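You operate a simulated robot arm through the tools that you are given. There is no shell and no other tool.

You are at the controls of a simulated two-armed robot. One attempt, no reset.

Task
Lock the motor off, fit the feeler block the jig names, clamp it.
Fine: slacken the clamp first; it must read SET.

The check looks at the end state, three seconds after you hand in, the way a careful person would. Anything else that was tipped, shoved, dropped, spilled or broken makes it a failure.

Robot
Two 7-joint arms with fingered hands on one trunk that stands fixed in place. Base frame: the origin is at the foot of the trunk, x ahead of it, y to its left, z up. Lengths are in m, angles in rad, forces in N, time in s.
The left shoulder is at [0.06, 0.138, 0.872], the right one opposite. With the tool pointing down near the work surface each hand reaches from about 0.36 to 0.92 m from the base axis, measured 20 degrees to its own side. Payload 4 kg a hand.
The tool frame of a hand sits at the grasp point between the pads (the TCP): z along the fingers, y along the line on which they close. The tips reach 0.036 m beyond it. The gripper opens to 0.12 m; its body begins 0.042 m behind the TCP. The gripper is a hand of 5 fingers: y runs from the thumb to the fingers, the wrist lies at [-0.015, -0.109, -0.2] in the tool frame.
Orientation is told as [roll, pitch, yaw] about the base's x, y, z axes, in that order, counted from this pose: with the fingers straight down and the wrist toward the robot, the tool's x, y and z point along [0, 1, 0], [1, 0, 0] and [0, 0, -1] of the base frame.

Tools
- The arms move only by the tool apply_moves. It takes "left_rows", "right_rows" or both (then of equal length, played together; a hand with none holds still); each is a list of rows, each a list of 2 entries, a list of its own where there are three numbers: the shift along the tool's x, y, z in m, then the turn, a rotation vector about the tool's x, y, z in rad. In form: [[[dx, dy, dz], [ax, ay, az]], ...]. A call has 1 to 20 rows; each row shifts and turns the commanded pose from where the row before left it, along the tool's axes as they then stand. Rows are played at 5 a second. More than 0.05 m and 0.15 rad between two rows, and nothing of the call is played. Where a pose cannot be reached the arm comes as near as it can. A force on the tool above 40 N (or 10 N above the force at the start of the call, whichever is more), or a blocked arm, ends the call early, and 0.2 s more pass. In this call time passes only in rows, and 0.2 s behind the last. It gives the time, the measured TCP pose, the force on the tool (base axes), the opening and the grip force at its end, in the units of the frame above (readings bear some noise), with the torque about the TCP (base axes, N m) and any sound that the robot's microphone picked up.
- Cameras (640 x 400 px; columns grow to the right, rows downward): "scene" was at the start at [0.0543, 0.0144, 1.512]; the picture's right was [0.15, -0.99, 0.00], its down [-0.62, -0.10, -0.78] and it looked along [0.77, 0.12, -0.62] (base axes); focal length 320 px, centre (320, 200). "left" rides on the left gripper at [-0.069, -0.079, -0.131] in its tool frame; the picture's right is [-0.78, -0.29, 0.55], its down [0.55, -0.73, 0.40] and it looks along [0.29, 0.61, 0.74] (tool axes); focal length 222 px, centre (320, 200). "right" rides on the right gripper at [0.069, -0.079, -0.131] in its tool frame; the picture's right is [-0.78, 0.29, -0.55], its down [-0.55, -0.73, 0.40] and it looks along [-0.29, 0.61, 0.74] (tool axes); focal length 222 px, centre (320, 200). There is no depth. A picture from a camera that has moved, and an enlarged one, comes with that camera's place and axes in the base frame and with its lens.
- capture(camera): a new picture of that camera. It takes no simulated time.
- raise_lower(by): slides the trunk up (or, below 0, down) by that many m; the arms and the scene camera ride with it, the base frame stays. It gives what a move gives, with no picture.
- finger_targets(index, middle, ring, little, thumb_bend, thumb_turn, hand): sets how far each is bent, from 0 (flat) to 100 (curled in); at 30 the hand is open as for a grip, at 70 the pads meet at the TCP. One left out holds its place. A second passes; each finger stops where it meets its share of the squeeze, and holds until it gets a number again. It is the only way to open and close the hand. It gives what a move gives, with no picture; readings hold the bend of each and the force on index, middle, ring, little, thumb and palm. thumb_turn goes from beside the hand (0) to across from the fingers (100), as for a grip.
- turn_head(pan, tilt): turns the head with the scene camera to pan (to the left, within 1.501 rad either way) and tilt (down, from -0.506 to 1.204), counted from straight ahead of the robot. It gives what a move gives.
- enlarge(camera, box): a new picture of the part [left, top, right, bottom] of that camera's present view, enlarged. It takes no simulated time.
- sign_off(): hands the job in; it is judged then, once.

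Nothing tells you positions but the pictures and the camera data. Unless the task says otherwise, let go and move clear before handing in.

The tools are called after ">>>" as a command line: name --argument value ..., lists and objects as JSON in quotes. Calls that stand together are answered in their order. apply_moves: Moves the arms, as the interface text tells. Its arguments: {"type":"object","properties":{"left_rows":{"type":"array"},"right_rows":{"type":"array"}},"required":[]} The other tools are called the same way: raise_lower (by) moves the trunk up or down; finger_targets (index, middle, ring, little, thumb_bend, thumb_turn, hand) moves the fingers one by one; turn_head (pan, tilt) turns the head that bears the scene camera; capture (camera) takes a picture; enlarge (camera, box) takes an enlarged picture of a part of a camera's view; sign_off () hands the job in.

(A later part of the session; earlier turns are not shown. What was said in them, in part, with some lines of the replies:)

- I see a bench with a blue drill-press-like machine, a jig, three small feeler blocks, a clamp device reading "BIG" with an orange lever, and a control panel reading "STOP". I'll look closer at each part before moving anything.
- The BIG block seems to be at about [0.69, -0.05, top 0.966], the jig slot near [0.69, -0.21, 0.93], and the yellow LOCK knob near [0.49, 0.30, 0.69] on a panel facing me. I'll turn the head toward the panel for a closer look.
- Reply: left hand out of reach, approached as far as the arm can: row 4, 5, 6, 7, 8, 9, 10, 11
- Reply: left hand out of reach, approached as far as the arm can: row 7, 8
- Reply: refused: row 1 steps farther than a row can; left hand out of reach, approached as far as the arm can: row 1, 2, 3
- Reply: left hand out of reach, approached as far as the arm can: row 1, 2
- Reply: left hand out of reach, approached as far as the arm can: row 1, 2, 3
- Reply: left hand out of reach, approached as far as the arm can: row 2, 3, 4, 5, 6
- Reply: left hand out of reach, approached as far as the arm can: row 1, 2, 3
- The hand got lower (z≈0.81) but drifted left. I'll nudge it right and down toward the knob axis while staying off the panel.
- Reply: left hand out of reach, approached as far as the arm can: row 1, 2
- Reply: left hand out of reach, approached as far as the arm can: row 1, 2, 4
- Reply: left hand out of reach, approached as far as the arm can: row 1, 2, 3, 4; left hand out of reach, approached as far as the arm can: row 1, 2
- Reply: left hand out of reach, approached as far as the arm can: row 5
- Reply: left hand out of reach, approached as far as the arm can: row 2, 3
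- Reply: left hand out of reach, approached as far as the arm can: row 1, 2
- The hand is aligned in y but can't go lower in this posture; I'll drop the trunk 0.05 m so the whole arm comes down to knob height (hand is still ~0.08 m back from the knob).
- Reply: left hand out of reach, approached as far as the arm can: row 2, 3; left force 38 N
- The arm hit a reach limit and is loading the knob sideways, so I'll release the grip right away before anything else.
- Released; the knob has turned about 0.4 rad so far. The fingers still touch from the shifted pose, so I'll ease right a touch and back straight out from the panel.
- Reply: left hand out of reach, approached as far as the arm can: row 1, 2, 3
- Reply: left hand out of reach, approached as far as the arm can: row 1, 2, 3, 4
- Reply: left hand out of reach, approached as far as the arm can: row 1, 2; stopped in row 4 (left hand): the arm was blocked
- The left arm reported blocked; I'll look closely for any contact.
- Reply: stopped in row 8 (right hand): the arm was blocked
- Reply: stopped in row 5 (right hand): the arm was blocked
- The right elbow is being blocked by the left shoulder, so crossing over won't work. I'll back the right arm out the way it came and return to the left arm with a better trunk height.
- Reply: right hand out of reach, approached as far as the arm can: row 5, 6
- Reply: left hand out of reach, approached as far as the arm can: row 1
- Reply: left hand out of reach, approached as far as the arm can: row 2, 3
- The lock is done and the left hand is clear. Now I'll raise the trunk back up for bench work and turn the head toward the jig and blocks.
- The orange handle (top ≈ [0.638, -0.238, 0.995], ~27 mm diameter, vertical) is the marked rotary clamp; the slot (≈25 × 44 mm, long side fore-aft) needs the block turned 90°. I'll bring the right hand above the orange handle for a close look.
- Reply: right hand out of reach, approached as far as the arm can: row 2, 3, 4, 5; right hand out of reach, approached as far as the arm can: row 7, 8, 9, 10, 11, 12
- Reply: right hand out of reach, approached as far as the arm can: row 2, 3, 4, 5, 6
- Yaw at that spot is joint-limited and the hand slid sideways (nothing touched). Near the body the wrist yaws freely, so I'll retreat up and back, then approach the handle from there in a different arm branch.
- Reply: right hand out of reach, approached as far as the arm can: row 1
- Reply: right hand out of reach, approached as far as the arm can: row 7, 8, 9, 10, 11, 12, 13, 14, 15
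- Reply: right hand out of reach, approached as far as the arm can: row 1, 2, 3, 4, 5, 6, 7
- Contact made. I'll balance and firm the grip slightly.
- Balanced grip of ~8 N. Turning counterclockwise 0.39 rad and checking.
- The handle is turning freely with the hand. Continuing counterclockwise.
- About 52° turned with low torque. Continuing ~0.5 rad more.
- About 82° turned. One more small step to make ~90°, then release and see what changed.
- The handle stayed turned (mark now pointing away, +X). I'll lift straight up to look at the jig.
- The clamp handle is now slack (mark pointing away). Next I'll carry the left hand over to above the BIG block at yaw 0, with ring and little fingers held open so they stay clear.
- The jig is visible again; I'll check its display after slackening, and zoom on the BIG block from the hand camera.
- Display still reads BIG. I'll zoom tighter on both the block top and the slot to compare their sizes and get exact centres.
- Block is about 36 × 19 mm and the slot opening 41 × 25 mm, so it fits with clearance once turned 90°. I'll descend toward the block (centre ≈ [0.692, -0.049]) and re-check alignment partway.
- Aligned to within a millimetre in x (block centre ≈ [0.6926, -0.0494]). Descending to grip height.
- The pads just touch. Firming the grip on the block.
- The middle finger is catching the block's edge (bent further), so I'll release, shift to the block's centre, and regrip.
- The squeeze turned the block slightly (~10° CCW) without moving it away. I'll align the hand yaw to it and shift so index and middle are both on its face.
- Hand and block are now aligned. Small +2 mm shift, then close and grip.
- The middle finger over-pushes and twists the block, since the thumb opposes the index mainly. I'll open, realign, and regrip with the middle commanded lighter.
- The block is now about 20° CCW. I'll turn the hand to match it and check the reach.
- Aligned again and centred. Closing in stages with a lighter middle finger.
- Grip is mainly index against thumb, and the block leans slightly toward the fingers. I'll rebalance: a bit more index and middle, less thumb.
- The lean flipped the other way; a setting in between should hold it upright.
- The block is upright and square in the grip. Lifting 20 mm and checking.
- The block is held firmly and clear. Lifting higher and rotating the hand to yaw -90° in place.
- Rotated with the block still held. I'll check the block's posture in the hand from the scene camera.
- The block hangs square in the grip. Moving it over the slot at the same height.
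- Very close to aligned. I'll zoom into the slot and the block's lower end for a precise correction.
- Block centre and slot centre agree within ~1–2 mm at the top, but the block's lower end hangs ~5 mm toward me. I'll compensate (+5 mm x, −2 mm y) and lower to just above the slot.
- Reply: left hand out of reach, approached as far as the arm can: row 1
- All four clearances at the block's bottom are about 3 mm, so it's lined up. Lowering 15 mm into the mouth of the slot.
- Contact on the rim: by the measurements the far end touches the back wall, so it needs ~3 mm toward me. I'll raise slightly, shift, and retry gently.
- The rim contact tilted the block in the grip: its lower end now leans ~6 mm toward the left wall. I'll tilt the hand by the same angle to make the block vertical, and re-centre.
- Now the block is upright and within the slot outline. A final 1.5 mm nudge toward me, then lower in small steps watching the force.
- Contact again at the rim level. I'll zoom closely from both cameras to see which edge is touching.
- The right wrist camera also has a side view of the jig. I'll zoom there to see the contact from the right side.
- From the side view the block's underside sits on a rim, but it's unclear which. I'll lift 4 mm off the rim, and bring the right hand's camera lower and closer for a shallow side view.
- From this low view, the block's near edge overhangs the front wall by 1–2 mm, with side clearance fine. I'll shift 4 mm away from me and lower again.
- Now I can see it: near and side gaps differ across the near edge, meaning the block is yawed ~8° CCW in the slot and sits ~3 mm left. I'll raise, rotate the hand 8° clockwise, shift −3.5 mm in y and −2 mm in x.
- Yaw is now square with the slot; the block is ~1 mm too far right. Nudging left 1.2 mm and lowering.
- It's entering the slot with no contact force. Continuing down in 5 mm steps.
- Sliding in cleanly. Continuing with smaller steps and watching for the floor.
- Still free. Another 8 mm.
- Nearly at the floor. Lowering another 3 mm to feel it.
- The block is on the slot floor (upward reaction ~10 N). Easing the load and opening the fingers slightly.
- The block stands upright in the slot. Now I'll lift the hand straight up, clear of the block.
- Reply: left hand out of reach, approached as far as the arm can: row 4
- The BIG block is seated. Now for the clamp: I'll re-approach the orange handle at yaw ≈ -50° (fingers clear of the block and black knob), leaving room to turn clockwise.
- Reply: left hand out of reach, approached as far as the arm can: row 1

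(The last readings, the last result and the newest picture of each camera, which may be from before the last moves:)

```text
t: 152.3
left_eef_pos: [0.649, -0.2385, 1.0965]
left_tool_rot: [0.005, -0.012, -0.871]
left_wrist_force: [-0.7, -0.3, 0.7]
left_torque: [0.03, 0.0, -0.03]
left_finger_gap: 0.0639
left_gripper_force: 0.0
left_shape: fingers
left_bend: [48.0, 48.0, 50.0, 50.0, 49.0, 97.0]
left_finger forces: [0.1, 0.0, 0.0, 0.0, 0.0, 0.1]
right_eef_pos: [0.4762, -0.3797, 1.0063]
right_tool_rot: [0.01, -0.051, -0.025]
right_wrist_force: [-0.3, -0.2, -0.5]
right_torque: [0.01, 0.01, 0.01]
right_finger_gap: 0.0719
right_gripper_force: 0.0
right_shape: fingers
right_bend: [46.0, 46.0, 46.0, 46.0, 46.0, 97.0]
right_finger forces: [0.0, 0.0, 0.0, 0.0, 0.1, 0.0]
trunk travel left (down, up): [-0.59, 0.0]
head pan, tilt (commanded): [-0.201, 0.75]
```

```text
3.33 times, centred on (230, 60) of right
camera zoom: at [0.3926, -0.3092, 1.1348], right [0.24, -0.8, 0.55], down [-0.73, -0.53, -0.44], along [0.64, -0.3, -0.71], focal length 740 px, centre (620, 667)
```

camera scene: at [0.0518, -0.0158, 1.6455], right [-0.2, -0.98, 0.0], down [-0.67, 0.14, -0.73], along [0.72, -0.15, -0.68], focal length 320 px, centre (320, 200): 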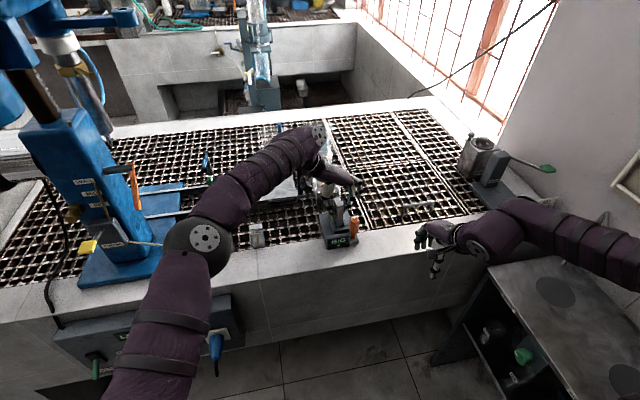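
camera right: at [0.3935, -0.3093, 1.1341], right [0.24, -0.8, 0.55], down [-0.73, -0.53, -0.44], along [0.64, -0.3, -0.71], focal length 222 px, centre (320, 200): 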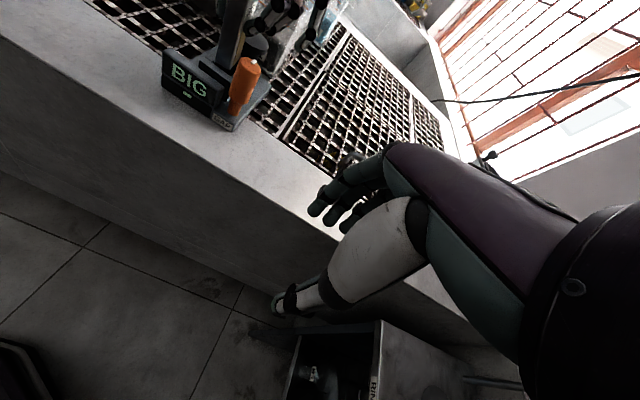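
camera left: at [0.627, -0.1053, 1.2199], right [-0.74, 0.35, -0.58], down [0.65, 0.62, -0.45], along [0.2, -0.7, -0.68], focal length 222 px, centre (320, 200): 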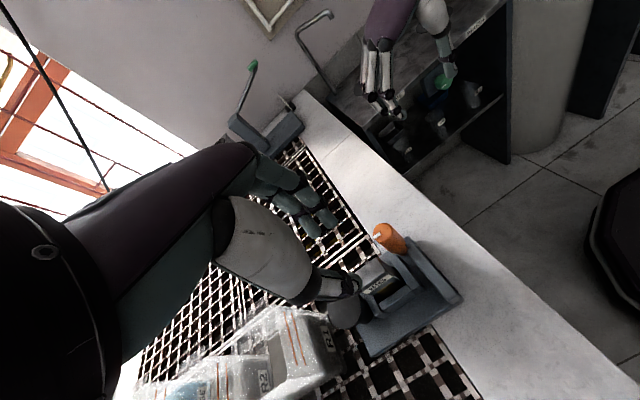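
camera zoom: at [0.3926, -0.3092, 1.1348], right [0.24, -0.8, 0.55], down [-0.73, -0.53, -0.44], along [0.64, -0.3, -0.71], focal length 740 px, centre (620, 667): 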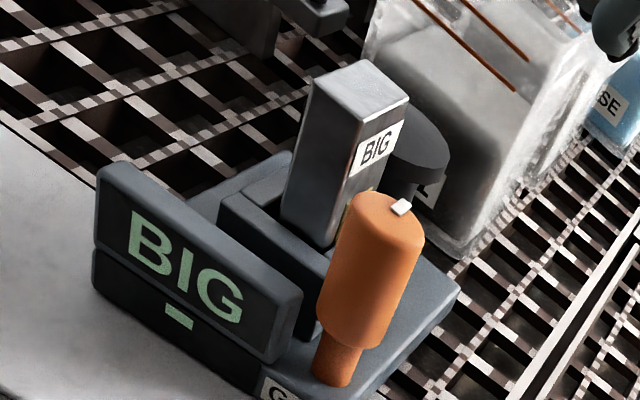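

Handle is centred under the hand. Descending to grip height.

>>> apply_moves --left_rows '[[[-0.0006, 0.0007, 0.04], [0, 0, 0]], [[-0.0006, 0.0007, 0.04], [0, 0, 0]], [[0, 0, 0.024], [0, 0, 0]]]'

>>> enlarge --camera "left" --box '[260, 170, 420, 300]'

>>> enlarge --camera "right" --box '[165, 0, 295, 120]'

```text
t: 153.1
left_eef_pos: [0.6488, -0.2414, 0.9899]
left_tool_rot: [0.004, -0.011, -0.869]
left_wrist_force: [0.8, -0.4, 0.3]
left_torque: [0.01, -0.03, -0.01]
left_finger_gap: 0.064
left_gripper_force: 0.1
left_shape: fingers
left_bend: [48.0, 48.0, 50.0, 50.0, 49.0, 97.0]
left_finger forces: [0.0, 0.0, 0.0, 0.1, 0.0, 0.0]
right_eef_pos: [0.4768, -0.381, 1.0075]
right_tool_rot: [0.012, -0.05, -0.026]
right_wrist_force: [-0.3, 0.5, 0.6]
right_torque: [0.0, -0.01, -0.01]
right_finger_gap: 0.0722
right_gripper_force: 0.0
right_shape: fingers
right_bend: [46.0, 46.0, 46.0, 46.0, 46.0, 97.0]
right_finger forces: [0.0, 0.0, 0.1, 0.0, 0.0, 0.0]
trunk travel left (down, up): [-0.59, 0.0]
head pan, tilt (commanded): [-0.201, 0.75]
```

```text
3.08 times, centred on (340, 235) of left
camera zoom: at [0.5429, -0.2259, 1.1205], right [-0.78, -0.29, -0.56], down [-0.05, 0.91, -0.4], along [0.62, -0.29, -0.73], focal length 684 px, centre (258, 92)
```

zoom: 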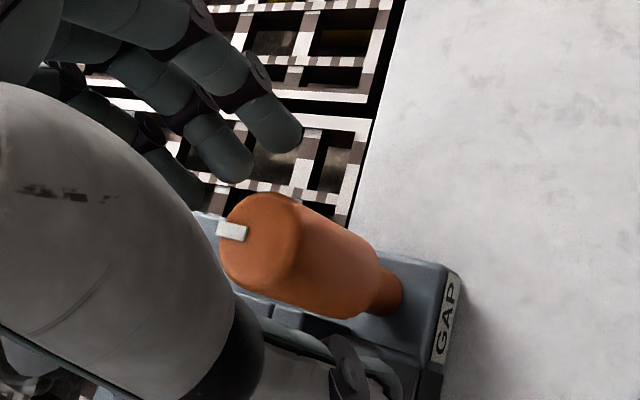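

```text
3.33 times, centred on (230, 60) of right
camera zoom: at [0.3928, -0.3093, 1.1347], right [0.24, -0.8, 0.55], down [-0.73, -0.53, -0.44], along [0.64, -0.3, -0.71], focal length 740 px, centre (620, 667)
```

zoom: 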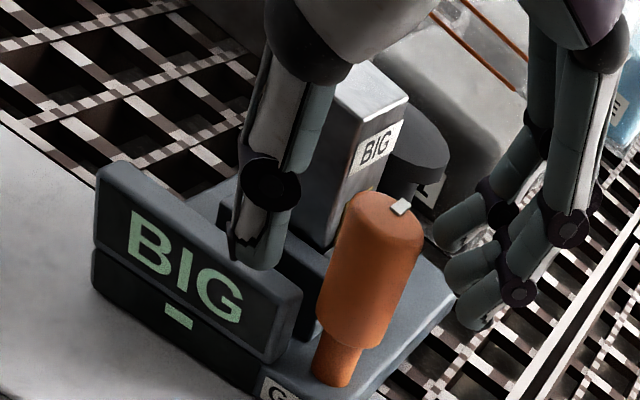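

Positioned with thumb and fingers clear of the block. Closing on the handle.

>>> finger_targets --hand "left" --index 66 --middle 66 --ring 54 --little 50 --thumb_bend 66

>>> finger_targets --hand "left" --index 70 --middle 71 --thumb_bend 73

>>> enlarge --camera "right" --box '[165, 0, 295, 120]'

```text
t: 154.1
left_eef_pos: [0.6486, -0.2419, 0.9919]
left_tool_rot: [0.007, -0.011, -0.871]
left_wrist_force: [2.1, -1.8, 0.0]
left_torque: [-0.04, -0.02, -0.02]
left_finger_gap: 0.0192
left_gripper_force: 2.9
left_shape: fingers
left_bend: [64.0, 65.0, 54.0, 50.0, 64.0, 97.0]
left_finger forces: [2.2, 1.8, 0.0, 0.0, 1.5, 0.1]
right_eef_pos: [0.4765, -0.3805, 1.0067]
right_tool_rot: [0.01, -0.051, -0.025]
right_wrist_force: [-0.3, 0.4, 0.2]
right_torque: [0.0, -0.01, 0.04]
right_finger_gap: 0.0723
right_gripper_force: 0.1
right_shape: fingers
right_bend: [46.0, 46.0, 46.0, 46.0, 46.0, 97.0]
right_finger forces: [0.0, 0.0, 0.0, 0.0, 0.0, 0.1]
trunk travel left (down, up): [-0.59, 0.0]
head pan, tilt (commanded): [-0.201, 0.75]
```

```text
t: 155.1
left_eef_pos: [0.6491, -0.2414, 0.9895]
left_tool_rot: [0.005, -0.011, -0.872]
left_wrist_force: [3.3, -2.1, -1.7]
left_torque: [-0.09, -0.09, -0.09]
left_finger_gap: 0.0165
left_gripper_force: 10.0
left_shape: fingers
left_bend: [65.0, 66.0, 54.0, 50.0, 67.0, 97.0]
left_finger forces: [5.7, 6.5, 0.0, 0.0, 8.3, 0.0]
right_eef_pos: [0.4772, -0.3809, 1.0066]
right_tool_rot: [0.01, -0.05, -0.026]
right_wrist_force: [0.2, -0.5, 0.1]
right_torque: [-0.01, 0.02, -0.01]
right_finger_gap: 0.072
right_gripper_force: 0.0
right_shape: fingers
right_bend: [46.0, 46.0, 46.0, 46.0, 46.0, 97.0]
right_finger forces: [0.0, 0.0, 0.0, 0.0, 0.1, 0.0]
trunk travel left (down, up): [-0.59, 0.0]
head pan, tilt (commanded): [-0.201, 0.75]
```

```text
3.33 times, centred on (230, 60) of right
camera zoom: at [0.393, -0.3094, 1.1346], right [0.24, -0.8, 0.55], down [-0.73, -0.53, -0.44], along [0.64, -0.3, -0.71], focal length 740 px, centre (620, 667)
```

zoom: 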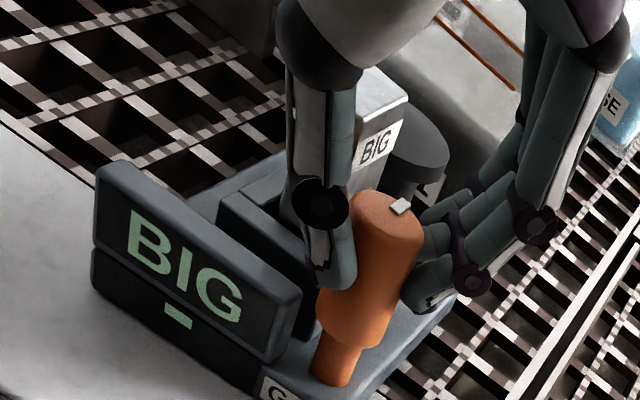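

Good grip. Turning clockwise in steps (about 30° first), watching display and clearances.

>>> apply_moves --left_rows '[[[0, 0, 0], [0, 0, 0.13]], [[0, 0, 0], [0, 0, 0.13]], [[0, 0, 0], [0, 0, 0.13]], [[0, 0, 0], [0, 0, 0.13]]]'

>>> enlarge --camera "right" --box '[165, 0, 295, 120]'

>>> enlarge --camera "left" --box '[260, 170, 420, 300]'

```text
t: 156.1
left_eef_pos: [0.6502, -0.2419, 0.9901]
left_tool_rot: [0.01, -0.007, -1.393]
left_wrist_force: [4.8, -0.3, -0.6]
left_torque: [-0.06, -0.12, 0.06]
left_finger_gap: 0.0162
left_gripper_force: 11.1
left_shape: fingers
left_bend: [65.0, 67.0, 54.0, 50.0, 68.0, 96.0]
left_finger forces: [5.2, 7.4, 0.0, 0.1, 9.0, 0.0]
right_eef_pos: [0.4761, -0.381, 1.007]
right_tool_rot: [0.01, -0.052, -0.026]
right_wrist_force: [-0.4, -1.1, -0.4]
right_torque: [-0.02, -0.02, -0.02]
right_finger_gap: 0.072
right_gripper_force: 0.0
right_shape: fingers
right_bend: [46.0, 46.0, 46.0, 46.0, 46.0, 97.0]
right_finger forces: [0.0, 0.1, 0.0, 0.0, 0.0, 0.1]
trunk travel left (down, up): [-0.59, 0.0]
head pan, tilt (commanded): [-0.201, 0.75]
```

```text
3.33 times, centred on (230, 60) of right
camera zoom: at [0.3931, -0.3092, 1.1346], right [0.24, -0.8, 0.55], down [-0.73, -0.53, -0.44], along [0.64, -0.3, -0.71], focal length 740 px, centre (620, 667)
```

zoom: 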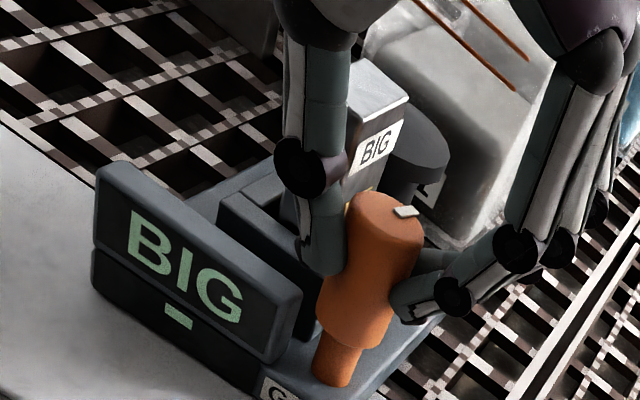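

```text
3.08 times, centred on (340, 235) of left
camera zoom: at [0.5659, -0.1765, 1.1204], right [-0.82, 0.14, -0.56], down [0.41, 0.82, -0.4], along [0.4, -0.56, -0.73], focal length 684 px, centre (258, 92)
```

zoom: 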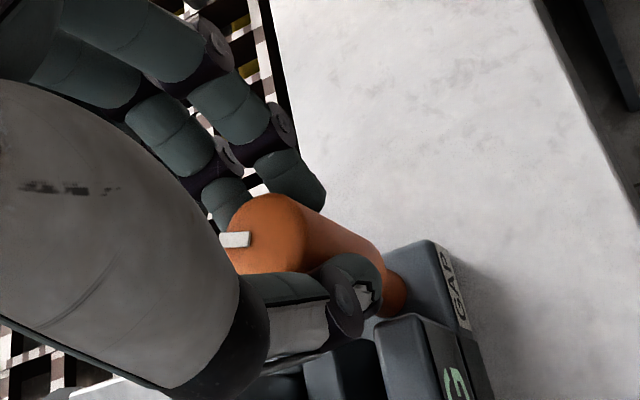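

Turning with the hand, 30° so far. Continuing another 30°.

>>> apply_moves --left_rows '[[[0, 0, 0], [0, 0, 0.13]], [[0, 0, 0], [0, 0, 0.13]], [[0, 0, 0], [0, 0, 0.13]], [[0, 0, 0], [0, 0, 0.13]]]'

>>> enlarge --camera "right" --box '[165, 0, 295, 120]'

>>> enlarge --camera "left" --box '[260, 170, 420, 300]'

```text
t: 157.1
left_eef_pos: [0.6487, -0.2467, 0.9944]
left_tool_rot: [0.026, 0.0, -1.895]
left_wrist_force: [-3.7, 6.3, -12.3]
left_torque: [0.07, 0.05, 0.04]
left_finger_gap: 0.0159
left_gripper_force: 7.8
left_shape: fingers
left_bend: [68.0, 69.0, 54.0, 50.0, 66.0, 94.0]
left_finger forces: [2.6, 2.5, 0.0, 0.1, 11.3, 0.0]
left hand out of reach, approached as far as the arm can: row 4
right_eef_pos: [0.4764, -0.3794, 1.0075]
right_tool_rot: [0.009, -0.052, -0.025]
right_wrist_force: [0.2, -0.3, 0.1]
right_torque: [-0.02, 0.0, -0.01]
right_finger_gap: 0.0722
right_gripper_force: 0.0
right_shape: fingers
right_bend: [46.0, 46.0, 46.0, 46.0, 46.0, 97.0]
right_finger forces: [0.1, 0.0, 0.1, 0.1, 0.0, 0.0]
trunk travel left (down, up): [-0.59, 0.0]
head pan, tilt (commanded): [-0.201, 0.75]
```

```text
3.33 times, centred on (230, 60) of right
camera zoom: at [0.3933, -0.3083, 1.1345], right [0.24, -0.8, 0.55], down [-0.73, -0.53, -0.44], along [0.64, -0.3, -0.71], focal length 740 px, centre (620, 667)
```

zoom: 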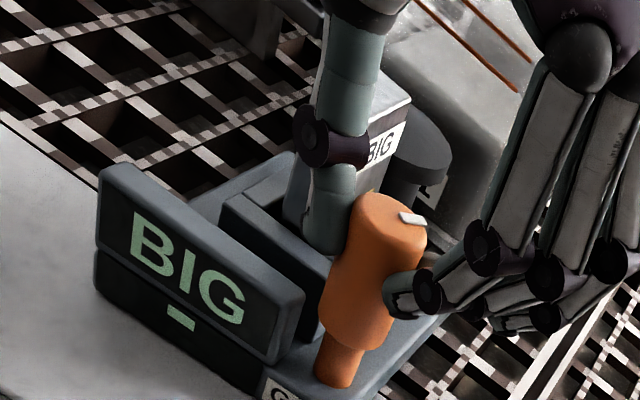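

```text
3.08 times, centred on (340, 235) of left
camera zoom: at [0.6047, -0.1493, 1.1238], right [-0.64, 0.52, -0.57], down [0.76, 0.52, -0.39], along [0.09, -0.68, -0.73], focal length 684 px, centre (258, 92)
```

zoom: 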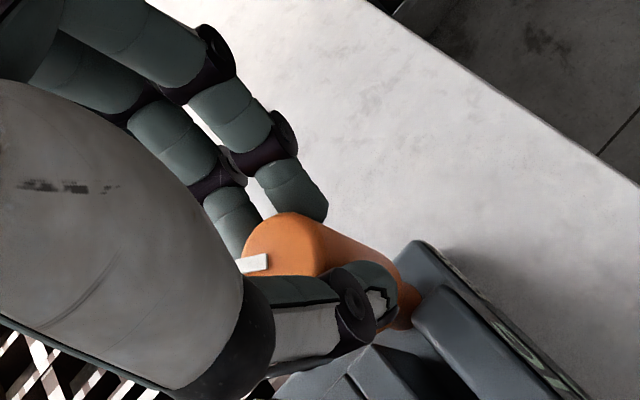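

The wrist hit its limit near -109°, with a little pull on the handle. I'll release gently and see where the handle rests.

>>> finger_targets --hand "left" --index 57 --middle 57 --ring 50 --thumb_bend 59

>>> enlarge --camera "right" --box '[165, 0, 295, 120]'

>>> enlarge --camera "left" --box '[260, 170, 420, 300]'

```text
t: 158.1
left_eef_pos: [0.6489, -0.2481, 0.9975]
left_tool_rot: [0.029, -0.006, -1.893]
left_wrist_force: [-1.6, 1.0, 1.2]
left_torque: [0.1, 0.05, 0.02]
left_finger_gap: 0.0396
left_gripper_force: 0.7
left_shape: fingers
left_bend: [56.0, 56.0, 50.0, 50.0, 58.0, 97.0]
left_finger forces: [0.0, 0.0, 0.1, 0.1, 1.6, 0.0]
right_eef_pos: [0.4765, -0.3811, 1.0079]
right_tool_rot: [0.011, -0.05, -0.026]
right_wrist_force: [-0.2, -0.2, 0.1]
right_torque: [0.0, -0.02, 0.0]
right_finger_gap: 0.0718
right_gripper_force: 0.1
right_shape: fingers
right_bend: [46.0, 46.0, 46.0, 46.0, 46.0, 97.0]
right_finger forces: [0.0, 0.0, 0.0, 0.1, 0.1, 0.0]
trunk travel left (down, up): [-0.59, 0.0]
head pan, tilt (commanded): [-0.201, 0.75]
```

```text
3.33 times, centred on (230, 60) of right
camera zoom: at [0.3925, -0.3091, 1.1349], right [0.24, -0.8, 0.55], down [-0.73, -0.53, -0.44], along [0.64, -0.3, -0.71], focal length 740 px, centre (620, 667)
```

zoom: 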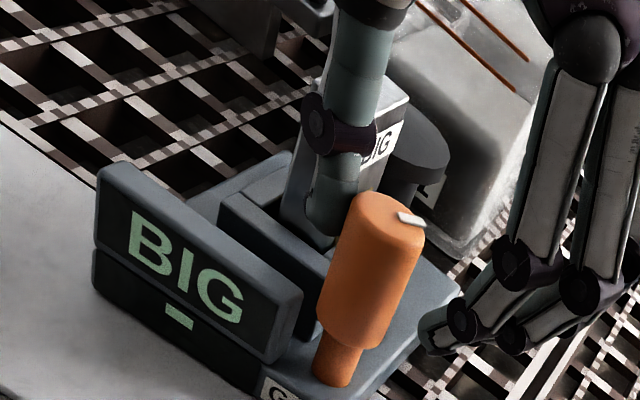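

```text
3.08 times, centred on (340, 235) of left
camera zoom: at [0.6039, -0.1512, 1.1261], right [-0.64, 0.52, -0.57], down [0.76, 0.52, -0.38], along [0.1, -0.68, -0.72], focal length 684 px, centre (258, 92)
```

zoom: 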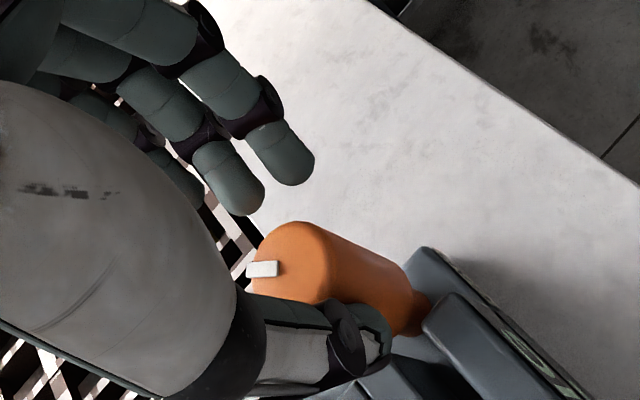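

The handle holds its partial turn (no spring-back), so I can regrip. I'll ease back a little and lift off, then look at the mark.

>>> apply_moves --left_rows '[[[0, -0.003, -0.012], [0, 0, -0.1]], [[0, 0, -0.03], [0, 0, 0]], [[0, 0, -0.03], [0, 0, 0]]]'

>>> enlarge --camera "right" --box '[195, 40, 275, 100]'

>>> enlarge --camera "left" --box '[300, 190, 440, 320]'

>>> enlarge --camera "scene" --box '[310, 190, 370, 250]'

```text
t: 158.9
left_eef_pos: [0.6479, -0.2468, 1.0673]
left_tool_rot: [0.012, -0.002, -1.809]
left_wrist_force: [-0.5, -0.2, 0.1]
left_torque: [-0.04, 0.0, -0.04]
left_finger_gap: 0.0377
left_gripper_force: 0.0
left_shape: fingers
left_bend: [56.0, 56.0, 50.0, 50.0, 59.0, 97.0]
left_finger forces: [0.1, 0.0, 0.1, 0.1, 0.1, 0.1]
right_eef_pos: [0.4763, -0.3806, 1.0085]
right_tool_rot: [0.012, -0.051, -0.025]
right_wrist_force: [0.3, 0.7, -0.4]
right_torque: [0.01, -0.03, -0.02]
right_finger_gap: 0.0722
right_gripper_force: 0.0
right_shape: fingers
right_bend: [46.0, 46.0, 46.0, 46.0, 46.0, 97.0]
right_finger forces: [0.0, 0.1, 0.1, 0.0, 0.0, 0.1]
trunk travel left (down, up): [-0.59, 0.0]
head pan, tilt (commanded): [-0.201, 0.75]
```

```text
6.67 times, centred on (235, 70) of right
camera zoom: at [0.3922, -0.3093, 1.1349], right [0.24, -0.8, 0.55], down [-0.73, -0.53, -0.44], along [0.64, -0.3, -0.71], focal length 1481 px, centre (887, 1067)
```

zoom: 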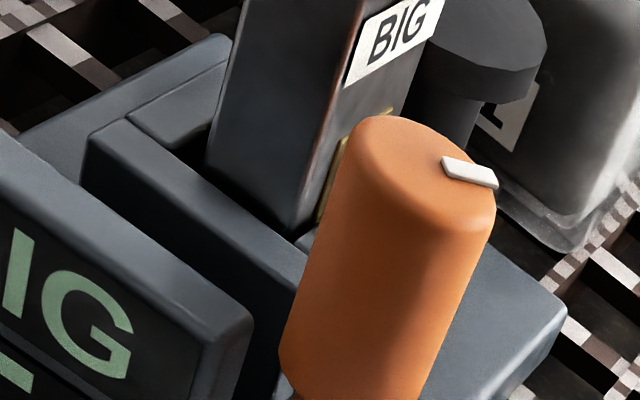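

```text
3.08 times, centred on (370, 255) of left
camera zoom: at [0.5973, -0.1537, 1.1992], right [-0.69, 0.47, -0.56], down [0.71, 0.58, -0.39], along [0.14, -0.67, -0.73], focal length 684 px, centre (166, 31)
```

zoom: 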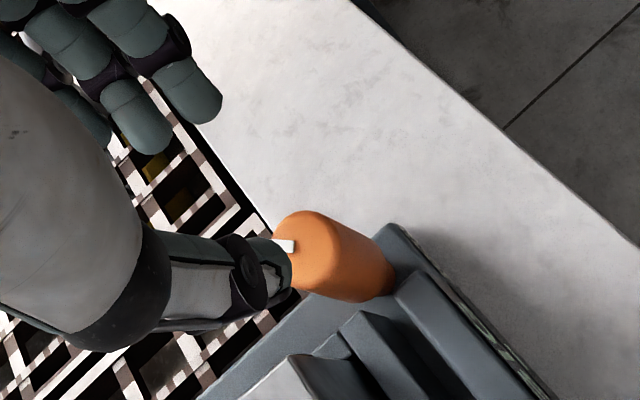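

```text
6.67 times, centred on (340, 220) of scene
camera zoom: at [0.0501, -0.0157, 1.6455], right [-0.2, -0.98, 0.0], down [-0.67, 0.14, -0.73], along [0.72, -0.15, -0.68], focal length 2134 px, centre (187, 67)
```

zoom: 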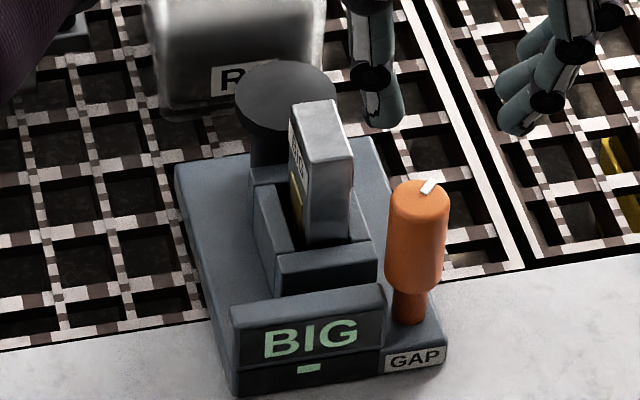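

The handle has turned about 45° and holds. I'll go back to yaw -50° above it, regrip more firmly, and finish the turn.

>>> apply_moves --left_rows '[[[0, 0, -0.01], [0, 0, 0]], [[0, 0, 0], [0, 0, -0.134]], [[0, 0, 0], [0, 0, -0.134]], [[0, 0, 0], [0, 0, -0.134]], [[0, 0, 0], [0, 0, -0.134]], [[0, 0, 0], [0, 0, -0.134]], [[0, 0, 0], [0, 0, -0.134]], [[0.004, -0.003, 0], [0, 0, -0.134]]]'

>>> finger_targets --hand "left" --index 48 --middle 48 --ring 50 --little 50 --thumb_bend 49

>>> enlarge --camera "left" --box '[300, 190, 440, 320]'

```text
t: 160.7
left_eef_pos: [0.6496, -0.2403, 1.0789]
left_tool_rot: [0.007, -0.011, -0.871]
left_wrist_force: [0.8, -0.3, 0.3]
left_torque: [0.01, -0.02, -0.02]
left_finger_gap: 0.0377
left_gripper_force: 0.0
left_shape: fingers
left_bend: [56.0, 56.0, 50.0, 50.0, 59.0, 97.0]
left_finger forces: [0.0, 0.0, 0.0, 0.0, 0.0, 0.0]
right_eef_pos: [0.4768, -0.3805, 1.007]
right_tool_rot: [0.011, -0.051, -0.024]
right_wrist_force: [0.2, -0.1, 0.3]
right_torque: [-0.01, 0.04, -0.04]
right_finger_gap: 0.072
right_gripper_force: 0.0
right_shape: fingers
right_bend: [46.0, 46.0, 46.0, 46.0, 46.0, 97.0]
right_finger forces: [0.0, 0.1, 0.1, 0.0, 0.1, 0.0]
trunk travel left (down, up): [-0.59, 0.0]
head pan, tilt (commanded): [-0.201, 0.75]
```

```text
t: 161.7
left_eef_pos: [0.6502, -0.2418, 1.078]
left_tool_rot: [0.005, -0.011, -0.872]
left_wrist_force: [0.5, 0.4, -1.2]
left_torque: [-0.01, -0.02, 0.0]
left_finger_gap: 0.0642
left_gripper_force: 0.1
left_shape: fingers
left_bend: [48.0, 48.0, 50.0, 50.0, 49.0, 97.0]
left_finger forces: [0.1, 0.0, 0.0, 0.1, 0.0, 0.1]
right_eef_pos: [0.4767, -0.3812, 1.007]
right_tool_rot: [0.012, -0.05, -0.025]
right_wrist_force: [-0.1, 0.1, -0.5]
right_torque: [0.04, -0.02, -0.02]
right_finger_gap: 0.0722
right_gripper_force: 0.0
right_shape: fingers
right_bend: [46.0, 46.0, 46.0, 46.0, 46.0, 97.0]
right_finger forces: [0.0, 0.0, 0.0, 0.0, 0.1, 0.0]
trunk travel left (down, up): [-0.59, 0.0]
head pan, tilt (commanded): [-0.201, 0.75]
```

```text
3.08 times, centred on (370, 255) of left
camera zoom: at [0.5443, -0.2258, 1.2088], right [-0.78, -0.28, -0.55], down [-0.05, 0.91, -0.4], along [0.62, -0.29, -0.73], focal length 684 px, centre (166, 31)
```

zoom: 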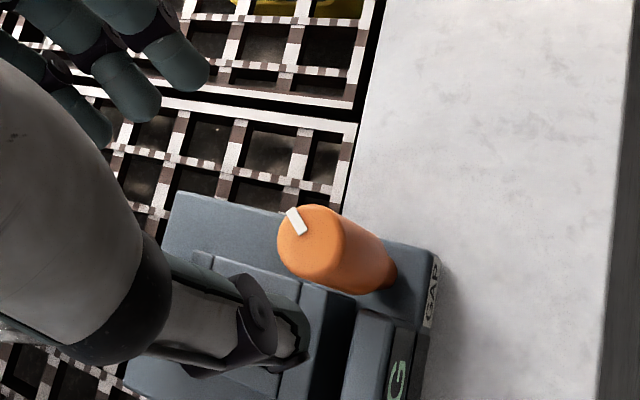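

Centred. Descending and regripping firmly.

>>> apply_moves --left_rows '[[[0, -0.0008, 0.035], [0, 0, 0]], [[0, -0.0008, 0.035], [0, 0, 0]], [[0, 0, 0.018], [0, 0, 0]]]'

>>> finger_targets --hand "left" --index 66 --middle 66 --ring 54 --little 50 --thumb_bend 66

>>> finger_targets --hand "left" --index 74 --middle 75 --thumb_bend 77

>>> enlarge --camera "right" --box '[165, 0, 295, 120]'

```text
t: 162.5
left_eef_pos: [0.6491, -0.2407, 0.9908]
left_tool_rot: [0.005, -0.011, -0.874]
left_wrist_force: [0.6, 0.7, 0.8]
left_torque: [-0.02, 0.05, -0.03]
left_finger_gap: 0.0643
left_gripper_force: 0.1
left_shape: fingers
left_bend: [48.0, 48.0, 50.0, 50.0, 49.0, 97.0]
left_finger forces: [0.0, 0.0, 0.0, 0.0, 0.0, 0.0]
right_eef_pos: [0.4773, -0.3807, 1.0076]
right_tool_rot: [0.011, -0.049, -0.023]
right_wrist_force: [-0.1, 0.1, 0.4]
right_torque: [0.02, -0.02, 0.01]
right_finger_gap: 0.0722
right_gripper_force: 0.1
right_shape: fingers
right_bend: [46.0, 46.0, 46.0, 46.0, 46.0, 97.0]
right_finger forces: [0.1, 0.1, 0.0, 0.0, 0.0, 0.0]
trunk travel left (down, up): [-0.59, 0.0]
head pan, tilt (commanded): [-0.201, 0.75]
```

```text
t: 163.5
left_eef_pos: [0.65, -0.2424, 0.9908]
left_tool_rot: [0.005, -0.01, -0.872]
left_wrist_force: [1.1, -2.2, -0.3]
left_torque: [-0.04, -0.03, -0.02]
left_finger_gap: 0.0196
left_gripper_force: 2.9
left_shape: fingers
left_bend: [64.0, 65.0, 54.0, 50.0, 64.0, 97.0]
left_finger forces: [2.3, 1.2, 0.1, 0.0, 2.3, 0.0]
right_eef_pos: [0.4765, -0.3806, 1.0071]
right_tool_rot: [0.01, -0.051, -0.025]
right_wrist_force: [-0.5, -1.2, -0.8]
right_torque: [-0.03, 0.02, -0.02]
right_finger_gap: 0.0717
right_gripper_force: 0.1
right_shape: fingers
right_bend: [46.0, 46.0, 46.0, 46.0, 46.0, 97.0]
right_finger forces: [0.0, 0.1, 0.0, 0.0, 0.1, 0.1]
trunk travel left (down, up): [-0.59, 0.0]
head pan, tilt (commanded): [-0.201, 0.75]
```

```text
t: 164.5
left_eef_pos: [0.6513, -0.2417, 0.9897]
left_tool_rot: [0.006, -0.01, -0.871]
left_wrist_force: [7.3, 1.8, -6.0]
left_torque: [0.0, -0.25, 0.0]
left_finger_gap: 0.0164
left_gripper_force: 17.3
left_shape: fingers
left_bend: [64.0, 66.0, 54.0, 50.0, 68.0, 96.0]
left_finger forces: [9.5, 11.0, 0.0, 0.0, 13.8, 0.0]
right_eef_pos: [0.4783, -0.3809, 1.0056]
right_tool_rot: [0.011, -0.051, -0.024]
right_wrist_force: [-0.2, 0.5, -0.4]
right_torque: [0.02, 0.02, -0.01]
right_finger_gap: 0.0722
right_gripper_force: 0.1
right_shape: fingers
right_bend: [46.0, 46.0, 46.0, 46.0, 46.0, 97.0]
right_finger forces: [0.0, 0.0, 0.0, 0.0, 0.1, 0.1]
trunk travel left (down, up): [-0.59, 0.0]
head pan, tilt (commanded): [-0.201, 0.75]
```

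```text
3.33 times, centred on (230, 60) of right
camera zoom: at [0.3936, -0.3092, 1.1344], right [0.24, -0.8, 0.55], down [-0.73, -0.53, -0.44], along [0.64, -0.3, -0.71], focal length 740 px, centre (620, 667)
```

zoom: 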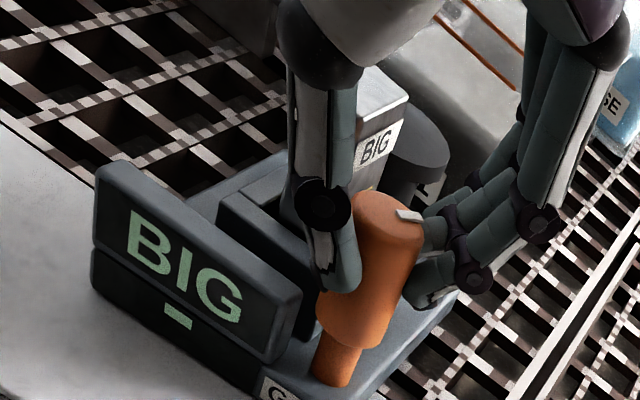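

Firm grip (≈17 N). Turning clockwise again.

>>> apply_moves --left_rows '[[[0, 0, 0], [0, 0, 0.13]], [[0, 0, 0], [0, 0, 0.13]], [[0, 0, 0], [0, 0, 0.13]]]'

>>> enlarge --camera "right" --box '[165, 0, 295, 120]'

```text
t: 165.3
left_eef_pos: [0.6509, -0.2409, 0.9908]
left_tool_rot: [0.007, -0.008, -1.263]
left_wrist_force: [8.0, -2.5, -8.3]
left_torque: [-0.08, -0.28, 0.05]
left_finger_gap: 0.0161
left_gripper_force: 17.4
left_shape: fingers
left_bend: [64.0, 66.0, 54.0, 50.0, 68.0, 95.0]
left_finger forces: [9.3, 11.5, 0.1, 0.1, 13.8, 0.0]
right_eef_pos: [0.4771, -0.3809, 1.0049]
right_tool_rot: [0.01, -0.051, -0.024]
right_wrist_force: [-0.2, -0.5, -0.2]
right_torque: [-0.01, 0.0, -0.01]
right_finger_gap: 0.0722
right_gripper_force: 0.0
right_shape: fingers
right_bend: [46.0, 46.0, 46.0, 46.0, 46.0, 97.0]
right_finger forces: [0.0, 0.0, 0.0, 0.0, 0.1, 0.1]
trunk travel left (down, up): [-0.59, 0.0]
head pan, tilt (commanded): [-0.201, 0.75]
```

```text
3.33 times, centred on (230, 60) of right
camera zoom: at [0.3937, -0.3096, 1.1343], right [0.24, -0.8, 0.55], down [-0.73, -0.53, -0.44], along [0.64, -0.3, -0.71], focal length 740 px, centre (620, 667)
```

zoom: 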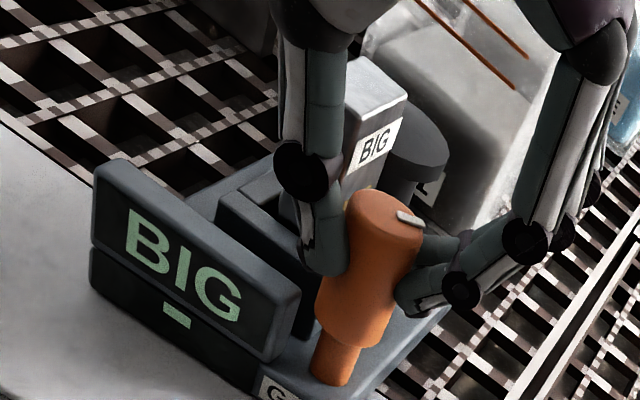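

Turning along. Another 0.39 rad.

>>> apply_moves --left_rows '[[[0, 0, 0], [0, 0, 0.13]], [[0, 0, 0], [0, 0, 0.13]], [[0, 0, 0], [0, 0, 0.13]]]'

>>> enlarge --camera "right" --box '[165, 0, 295, 120]'

>>> enlarge --camera "scene" --box '[310, 170, 390, 250]'

```text
t: 166.1
left_eef_pos: [0.6498, -0.2426, 0.9896]
left_tool_rot: [0.012, -0.004, -1.655]
left_wrist_force: [7.8, -3.7, -9.4]
left_torque: [-0.16, -0.25, 0.03]
left_finger_gap: 0.0161
left_gripper_force: 17.7
left_shape: fingers
left_bend: [64.0, 67.0, 54.0, 50.0, 68.0, 95.0]
left_finger forces: [8.8, 11.9, 0.1, 0.1, 13.7, 0.1]
right_eef_pos: [0.4776, -0.3818, 1.006]
right_tool_rot: [0.01, -0.051, -0.025]
right_wrist_force: [-0.4, 0.5, -0.2]
right_torque: [-0.02, 0.02, -0.01]
right_finger_gap: 0.0719
right_gripper_force: 0.0
right_shape: fingers
right_bend: [46.0, 46.0, 46.0, 46.0, 46.0, 97.0]
right_finger forces: [0.0, 0.0, 0.0, 0.0, 0.1, 0.0]
trunk travel left (down, up): [-0.59, 0.0]
head pan, tilt (commanded): [-0.201, 0.75]
```

```text
3.33 times, centred on (230, 60) of right
camera zoom: at [0.3936, -0.3099, 1.1342], right [0.24, -0.8, 0.55], down [-0.73, -0.53, -0.44], along [0.64, -0.29, -0.71], focal length 740 px, centre (620, 667)
```

zoom: 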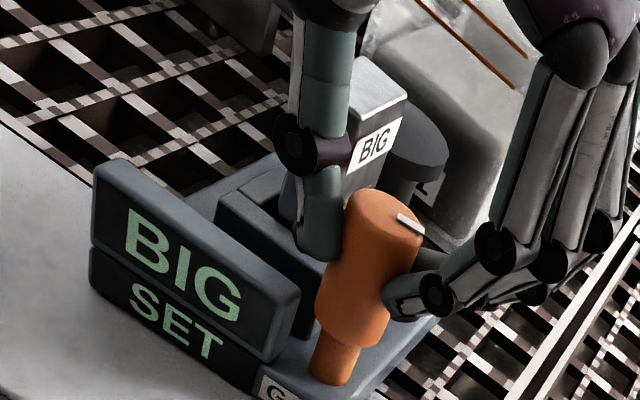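

```text
5.00 times, centred on (350, 210) of scene
camera zoom: at [0.0523, -0.0166, 1.6455], right [-0.2, -0.98, 0.0], down [-0.67, 0.14, -0.73], along [0.72, -0.15, -0.68], focal length 1600 px, centre (170, 150)
```

zoom: 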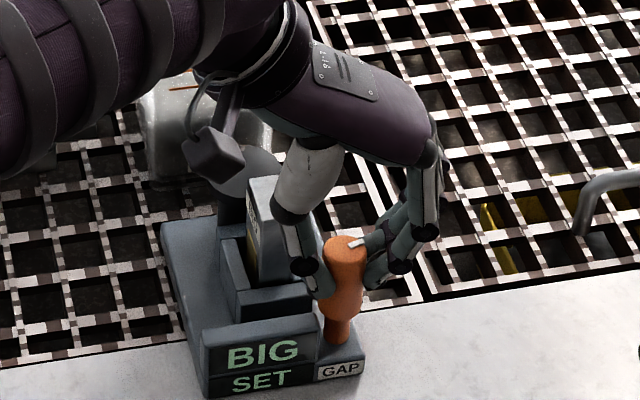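

The jig now reads SET. A small extra turn for margin, then release and verify it stays.

>>> apply_moves --left_rows '[[[0, 0, 0], [0, 0, 0.07]]]'

>>> finger_targets --hand "left" --index 56 --middle 56 --ring 50 --little 50 --thumb_bend 58

>>> enlarge --camera "right" --box '[165, 0, 295, 120]'

>>> enlarge --camera "left" --box '[260, 170, 420, 300]'

```text
t: 166.5
left_eef_pos: [0.6515, -0.2414, 0.9897]
left_tool_rot: [0.012, -0.003, -1.724]
left_wrist_force: [6.1, -4.4, -9.2]
left_torque: [-0.2, -0.26, 0.03]
left_finger_gap: 0.0159
left_gripper_force: 17.2
left_shape: fingers
left_bend: [64.0, 67.0, 54.0, 50.0, 68.0, 95.0]
left_finger forces: [9.2, 12.4, 0.1, 0.0, 13.4, 0.0]
right_eef_pos: [0.4765, -0.3822, 1.0064]
right_tool_rot: [0.011, -0.05, -0.025]
right_wrist_force: [0.0, -0.3, 0.4]
right_torque: [-0.03, 0.01, 0.02]
right_finger_gap: 0.0721
right_gripper_force: 0.0
right_shape: fingers
right_bend: [46.0, 46.0, 46.0, 46.0, 46.0, 97.0]
right_finger forces: [0.0, 0.0, 0.0, 0.1, 0.0, 0.0]
trunk travel left (down, up): [-0.59, 0.0]
head pan, tilt (commanded): [-0.201, 0.75]
```

```text
t: 167.5
left_eef_pos: [0.6508, -0.2407, 0.9916]
left_tool_rot: [0.011, -0.004, -1.723]
left_wrist_force: [-0.6, -0.9, -0.4]
left_torque: [0.01, -0.01, -0.02]
left_finger_gap: 0.0399
left_gripper_force: 0.1
left_shape: fingers
left_bend: [56.0, 56.0, 50.0, 50.0, 57.0, 97.0]
left_finger forces: [0.1, 0.0, 0.0, 0.0, 0.0, 0.0]
right_eef_pos: [0.4774, -0.3807, 1.0065]
right_tool_rot: [0.011, -0.05, -0.025]
right_wrist_force: [0.8, -0.9, -0.2]
right_torque: [-0.02, 0.04, -0.01]
right_finger_gap: 0.0721
right_gripper_force: 0.1
right_shape: fingers
right_bend: [46.0, 46.0, 46.0, 46.0, 46.0, 97.0]
right_finger forces: [0.1, 0.0, 0.0, 0.0, 0.0, 0.0]
trunk travel left (down, up): [-0.59, 0.0]
head pan, tilt (commanded): [-0.201, 0.75]
```

```text
3.33 times, centred on (230, 60) of right
camera zoom: at [0.3925, -0.3091, 1.1349], right [0.24, -0.8, 0.55], down [-0.73, -0.53, -0.44], along [0.64, -0.3, -0.71], focal length 740 px, centre (620, 667)
```

zoom: 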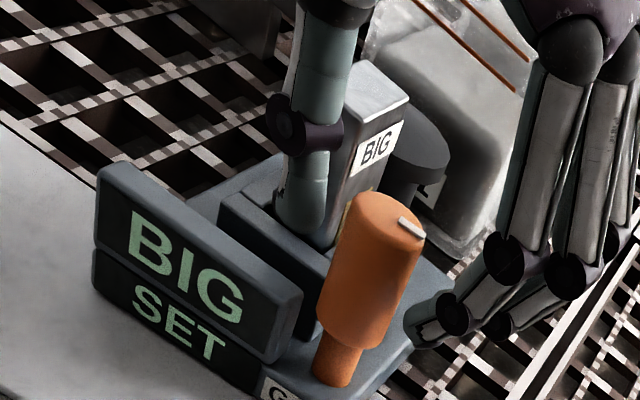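

```text
3.08 times, centred on (340, 235) of left
camera zoom: at [0.5918, -0.1522, 1.122], right [-0.73, 0.4, -0.56], down [0.66, 0.64, -0.39], along [0.2, -0.65, -0.73], focal length 684 px, centre (258, 92)
```

zoom: 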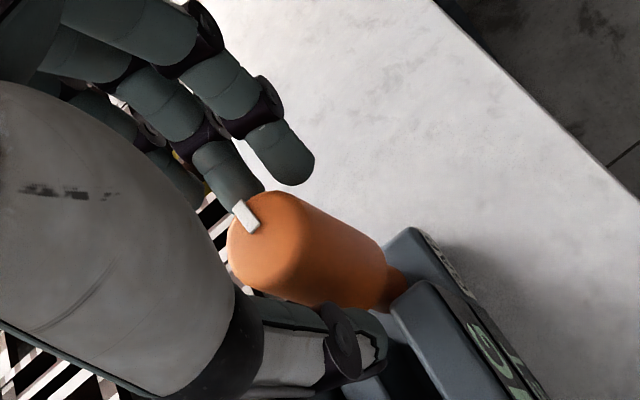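

SET holds after release. Lifting the left hand straight up and clear.

>>> apply_moves --left_rows '[[[0, 0, -0.02], [0, 0, 0]], [[0, 0, -0.03], [0, 0, 0]], [[0, 0, -0.03], [0, 0, -0.05]], [[0, 0, -0.03], [0, 0, -0.1]]]'

>>> enlarge --camera "right" --box '[165, 0, 295, 120]'

>>> capture --camera "scene"

```text
t: 168.5
left_eef_pos: [0.6494, -0.2403, 1.0999]
left_tool_rot: [0.009, -0.005, -1.572]
left_wrist_force: [-0.6, 0.0, 0.3]
left_torque: [-0.02, 0.01, 0.0]
left_finger_gap: 0.0398
left_gripper_force: 0.1
left_shape: fingers
left_bend: [56.0, 56.0, 50.0, 50.0, 57.0, 97.0]
left_finger forces: [0.0, 0.0, 0.0, 0.0, 0.0, 0.0]
right_eef_pos: [0.4756, -0.3798, 1.0074]
right_tool_rot: [0.009, -0.051, -0.025]
right_wrist_force: [-0.1, -0.8, 0.7]
right_torque: [0.02, -0.03, 0.01]
right_finger_gap: 0.0722
right_gripper_force: 0.2
right_shape: fingers
right_bend: [46.0, 46.0, 46.0, 46.0, 46.0, 97.0]
right_finger forces: [0.1, 0.0, 0.0, 0.0, 0.1, 0.1]
trunk travel left (down, up): [-0.59, 0.0]
head pan, tilt (commanded): [-0.201, 0.75]
```

```text
3.33 times, centred on (230, 60) of right
camera zoom: at [0.3921, -0.3092, 1.1349], right [0.24, -0.8, 0.55], down [-0.73, -0.53, -0.44], along [0.64, -0.3, -0.71], focal length 740 px, centre (620, 667)
```

zoom: 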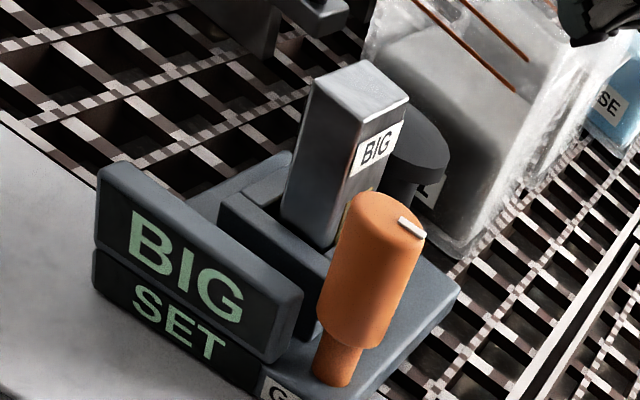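

```text
taken
camera scene: at [0.05, -0.0156, 1.6455], right [-0.2, -0.98, 0.0], down [-0.67, 0.14, -0.73], along [0.72, -0.15, -0.68], focal length 320 px, centre (320, 200)
```

scene: 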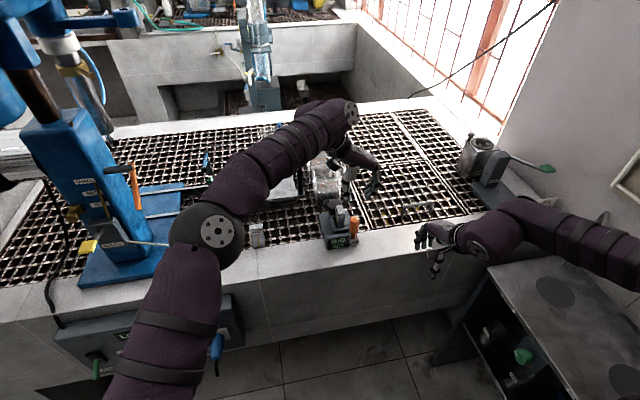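

Block seated, display SET, handle back to its clamped position. I'll retrace the left arm's safe path back and also draw the right hand away.

>>> apply_moves --left_rows '[[[-0.0337, -0.0303, -0.008], [0, 0, 0]], [[-0.0337, -0.0303, -0.008], [0, 0, 0]], [[-0.0337, -0.0303, -0.008], [0, 0, 0]], [[-0.032, -0.035, -0.003], [0, 0, 0]], [[-0.032, -0.035, 0], [0, 0, 0]], [[-0.032, -0.035, 0], [0, 0, 0]], [[-0.032, -0.035, 0], [0, 0, 0]], [[0, -0.05, 0], [0, 0, 0]], [[0, -0.05, 0], [0, 0, 0]], [[0, -0.05, 0], [0, 0, 0]], [[0, -0.05, 0], [0, 0, 0]]]' --right_rows '[[[-0.01, -0.02, -0.02], [0, 0, 0]], [[-0.01, -0.02, -0.02], [0, 0, 0]], [[-0.01, -0.02, -0.02], [0, 0, 0]], [[-0.01, -0.02, -0.02], [0, 0, 0]], [[-0.01, -0.02, -0.02], [0, 0, 0]], [[0, 0, -0.03], [0, 0, 0]], [[0, 0, -0.03], [0, 0, 0]], [[0, 0, -0.03], [0, 0, 0]], [[0, 0, 0], [0, 0, 0]], [[0, 0, 0], [0, 0, 0]], [[0, 0, 0], [0, 0, 0]]]'

>>> capture --camera "scene"

```text
t: 170.9
left_eef_pos: [0.4228, 0.1941, 1.1245]
left_tool_rot: [0.013, -0.005, -1.575]
left_wrist_force: [-0.1, 1.5, 0.0]
left_torque: [-0.02, -0.02, 0.0]
left_finger_gap: 0.0401
left_gripper_force: 0.1
left_shape: fingers
left_bend: [56.0, 56.0, 50.0, 50.0, 57.0, 97.0]
left_finger forces: [0.0, 0.0, 0.1, 0.1, 0.0, 0.1]
right_eef_pos: [0.3666, -0.4302, 1.192]
right_tool_rot: [0.009, -0.05, -0.025]
right_wrist_force: [-0.3, 0.1, 0.5]
right_torque: [0.01, -0.01, -0.01]
right_finger_gap: 0.072
right_gripper_force: 0.0
right_shape: fingers
right_bend: [46.0, 46.0, 46.0, 46.0, 46.0, 97.0]
right_finger forces: [0.1, 0.1, 0.0, 0.0, 0.0, 0.0]
trunk travel left (down, up): [-0.59, 0.0]
head pan, tilt (commanded): [-0.201, 0.75]
```

```text
taken
camera scene: at [0.0504, -0.0148, 1.6456], right [-0.2, -0.98, 0.0], down [-0.67, 0.14, -0.73], along [0.72, -0.15, -0.68], focal length 320 px, centre (320, 200)
```

scene: 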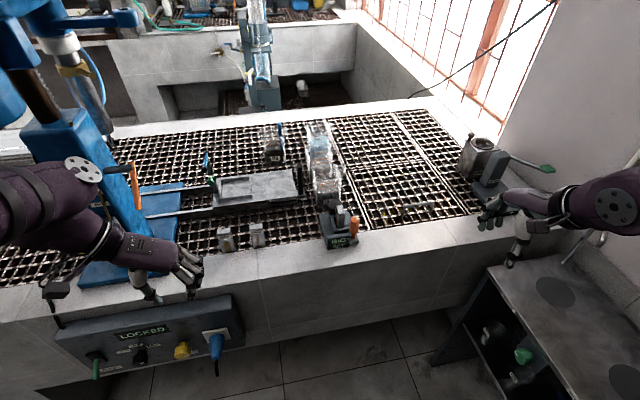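

Both hands are clear. Final inspection of the panel, jig, remaining blocks and the machine.

>>> enlarge --camera "scene" --box '[40, 280, 260, 390]'

>>> enlarge --camera "scene" --box '[300, 180, 380, 260]'

>>> enlarge --camera "scene" --box '[180, 110, 380, 260]'

>>> enlarge --camera "scene" --box '[0, 90, 220, 310]'

```text
2.91 times, centred on (150, 335) of scene
camera zoom: at [0.0504, -0.0148, 1.6456], right [-0.2, -0.98, 0.0], down [-0.67, 0.14, -0.73], along [0.72, -0.15, -0.68], focal length 931 px, centre (814, -193)
```

zoom: 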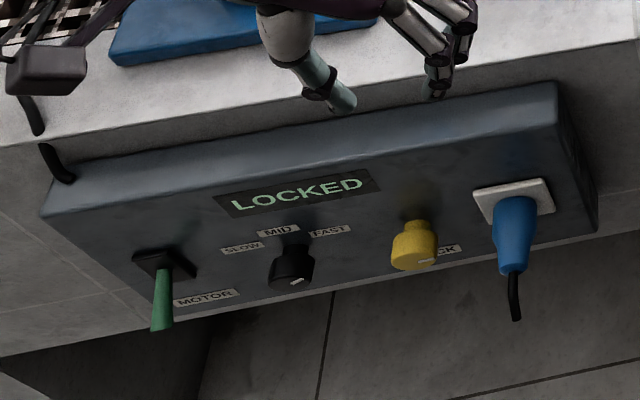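

```text
5.00 times, centred on (340, 220) of scene
camera zoom: at [0.0504, -0.0148, 1.6456], right [-0.2, -0.98, 0.0], down [-0.67, 0.14, -0.73], along [0.72, -0.15, -0.68], focal length 1600 px, centre (220, 100)
```

zoom: 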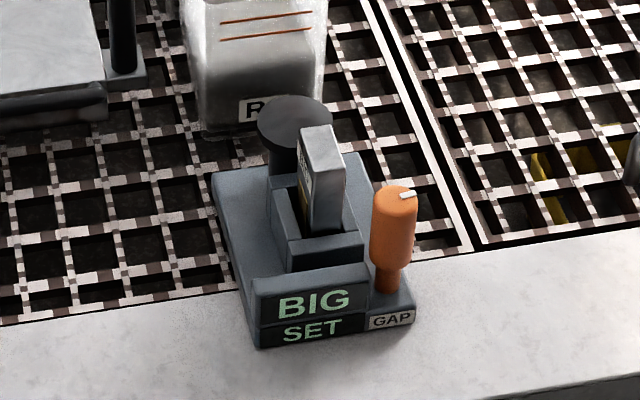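

```text
2.67 times, centred on (280, 185) of scene
camera zoom: at [0.0504, -0.0148, 1.6456], right [-0.2, -0.98, 0.0], down [-0.67, 0.14, -0.73], along [0.72, -0.15, -0.68], focal length 854 px, centre (427, 240)
```

zoom: 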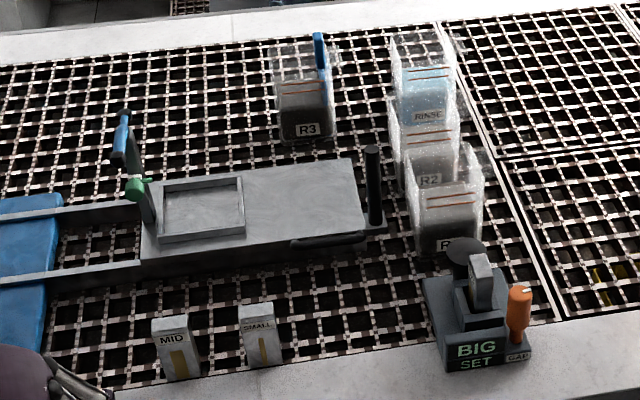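

```text
1.82 times, centred on (110, 200) of scene
camera zoom: at [0.0504, -0.0148, 1.6456], right [-0.2, -0.98, 0.0], down [-0.67, 0.14, -0.73], along [0.72, -0.15, -0.68], focal length 582 px, centre (702, 200)
```

zoom: 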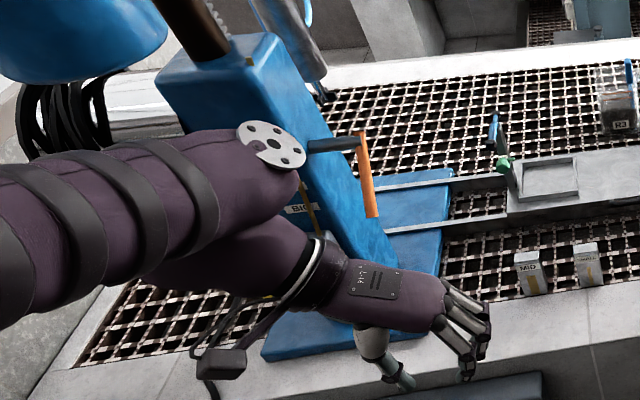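

The panel reads LOCKED and the jig reads BIG / SET with the block seated and clamped. Everything else I can see is standing where it was, and both hands are clear. Handing in.

>>> sign_off

```text
The job is handed in.
```

The job is handed in. The motor is locked off, and the BIG block the jig named is fitted and clamped.

- **Motor lock:** I turned the yellow LOCK knob clockwise until the panel changed from STOP to LOCKED. It stayed LOCKED after I let go.
- **Clamp slackened:** I turned the orange handle counterclockwise before fitting anything. The jig display did not change, so I had no direct confirmation of the slack state.
- **Block:** BIG is standing in the jig slot, resting on the floor of it. It touched the rim a few times on the way in, and I realigned it each time before lowering again.
- **Clamp tightened:** I turned the handle back clockwise in two grips, and the jig now reads SET. It still read SET after I released it and backed away.

In the last pictures both hands were clear. The MID and SMALL blocks were still standing, and nothing else I could see had moved. My left wrist hid the yellow lever on the machine's GREASE box in that view. I never worked near it.
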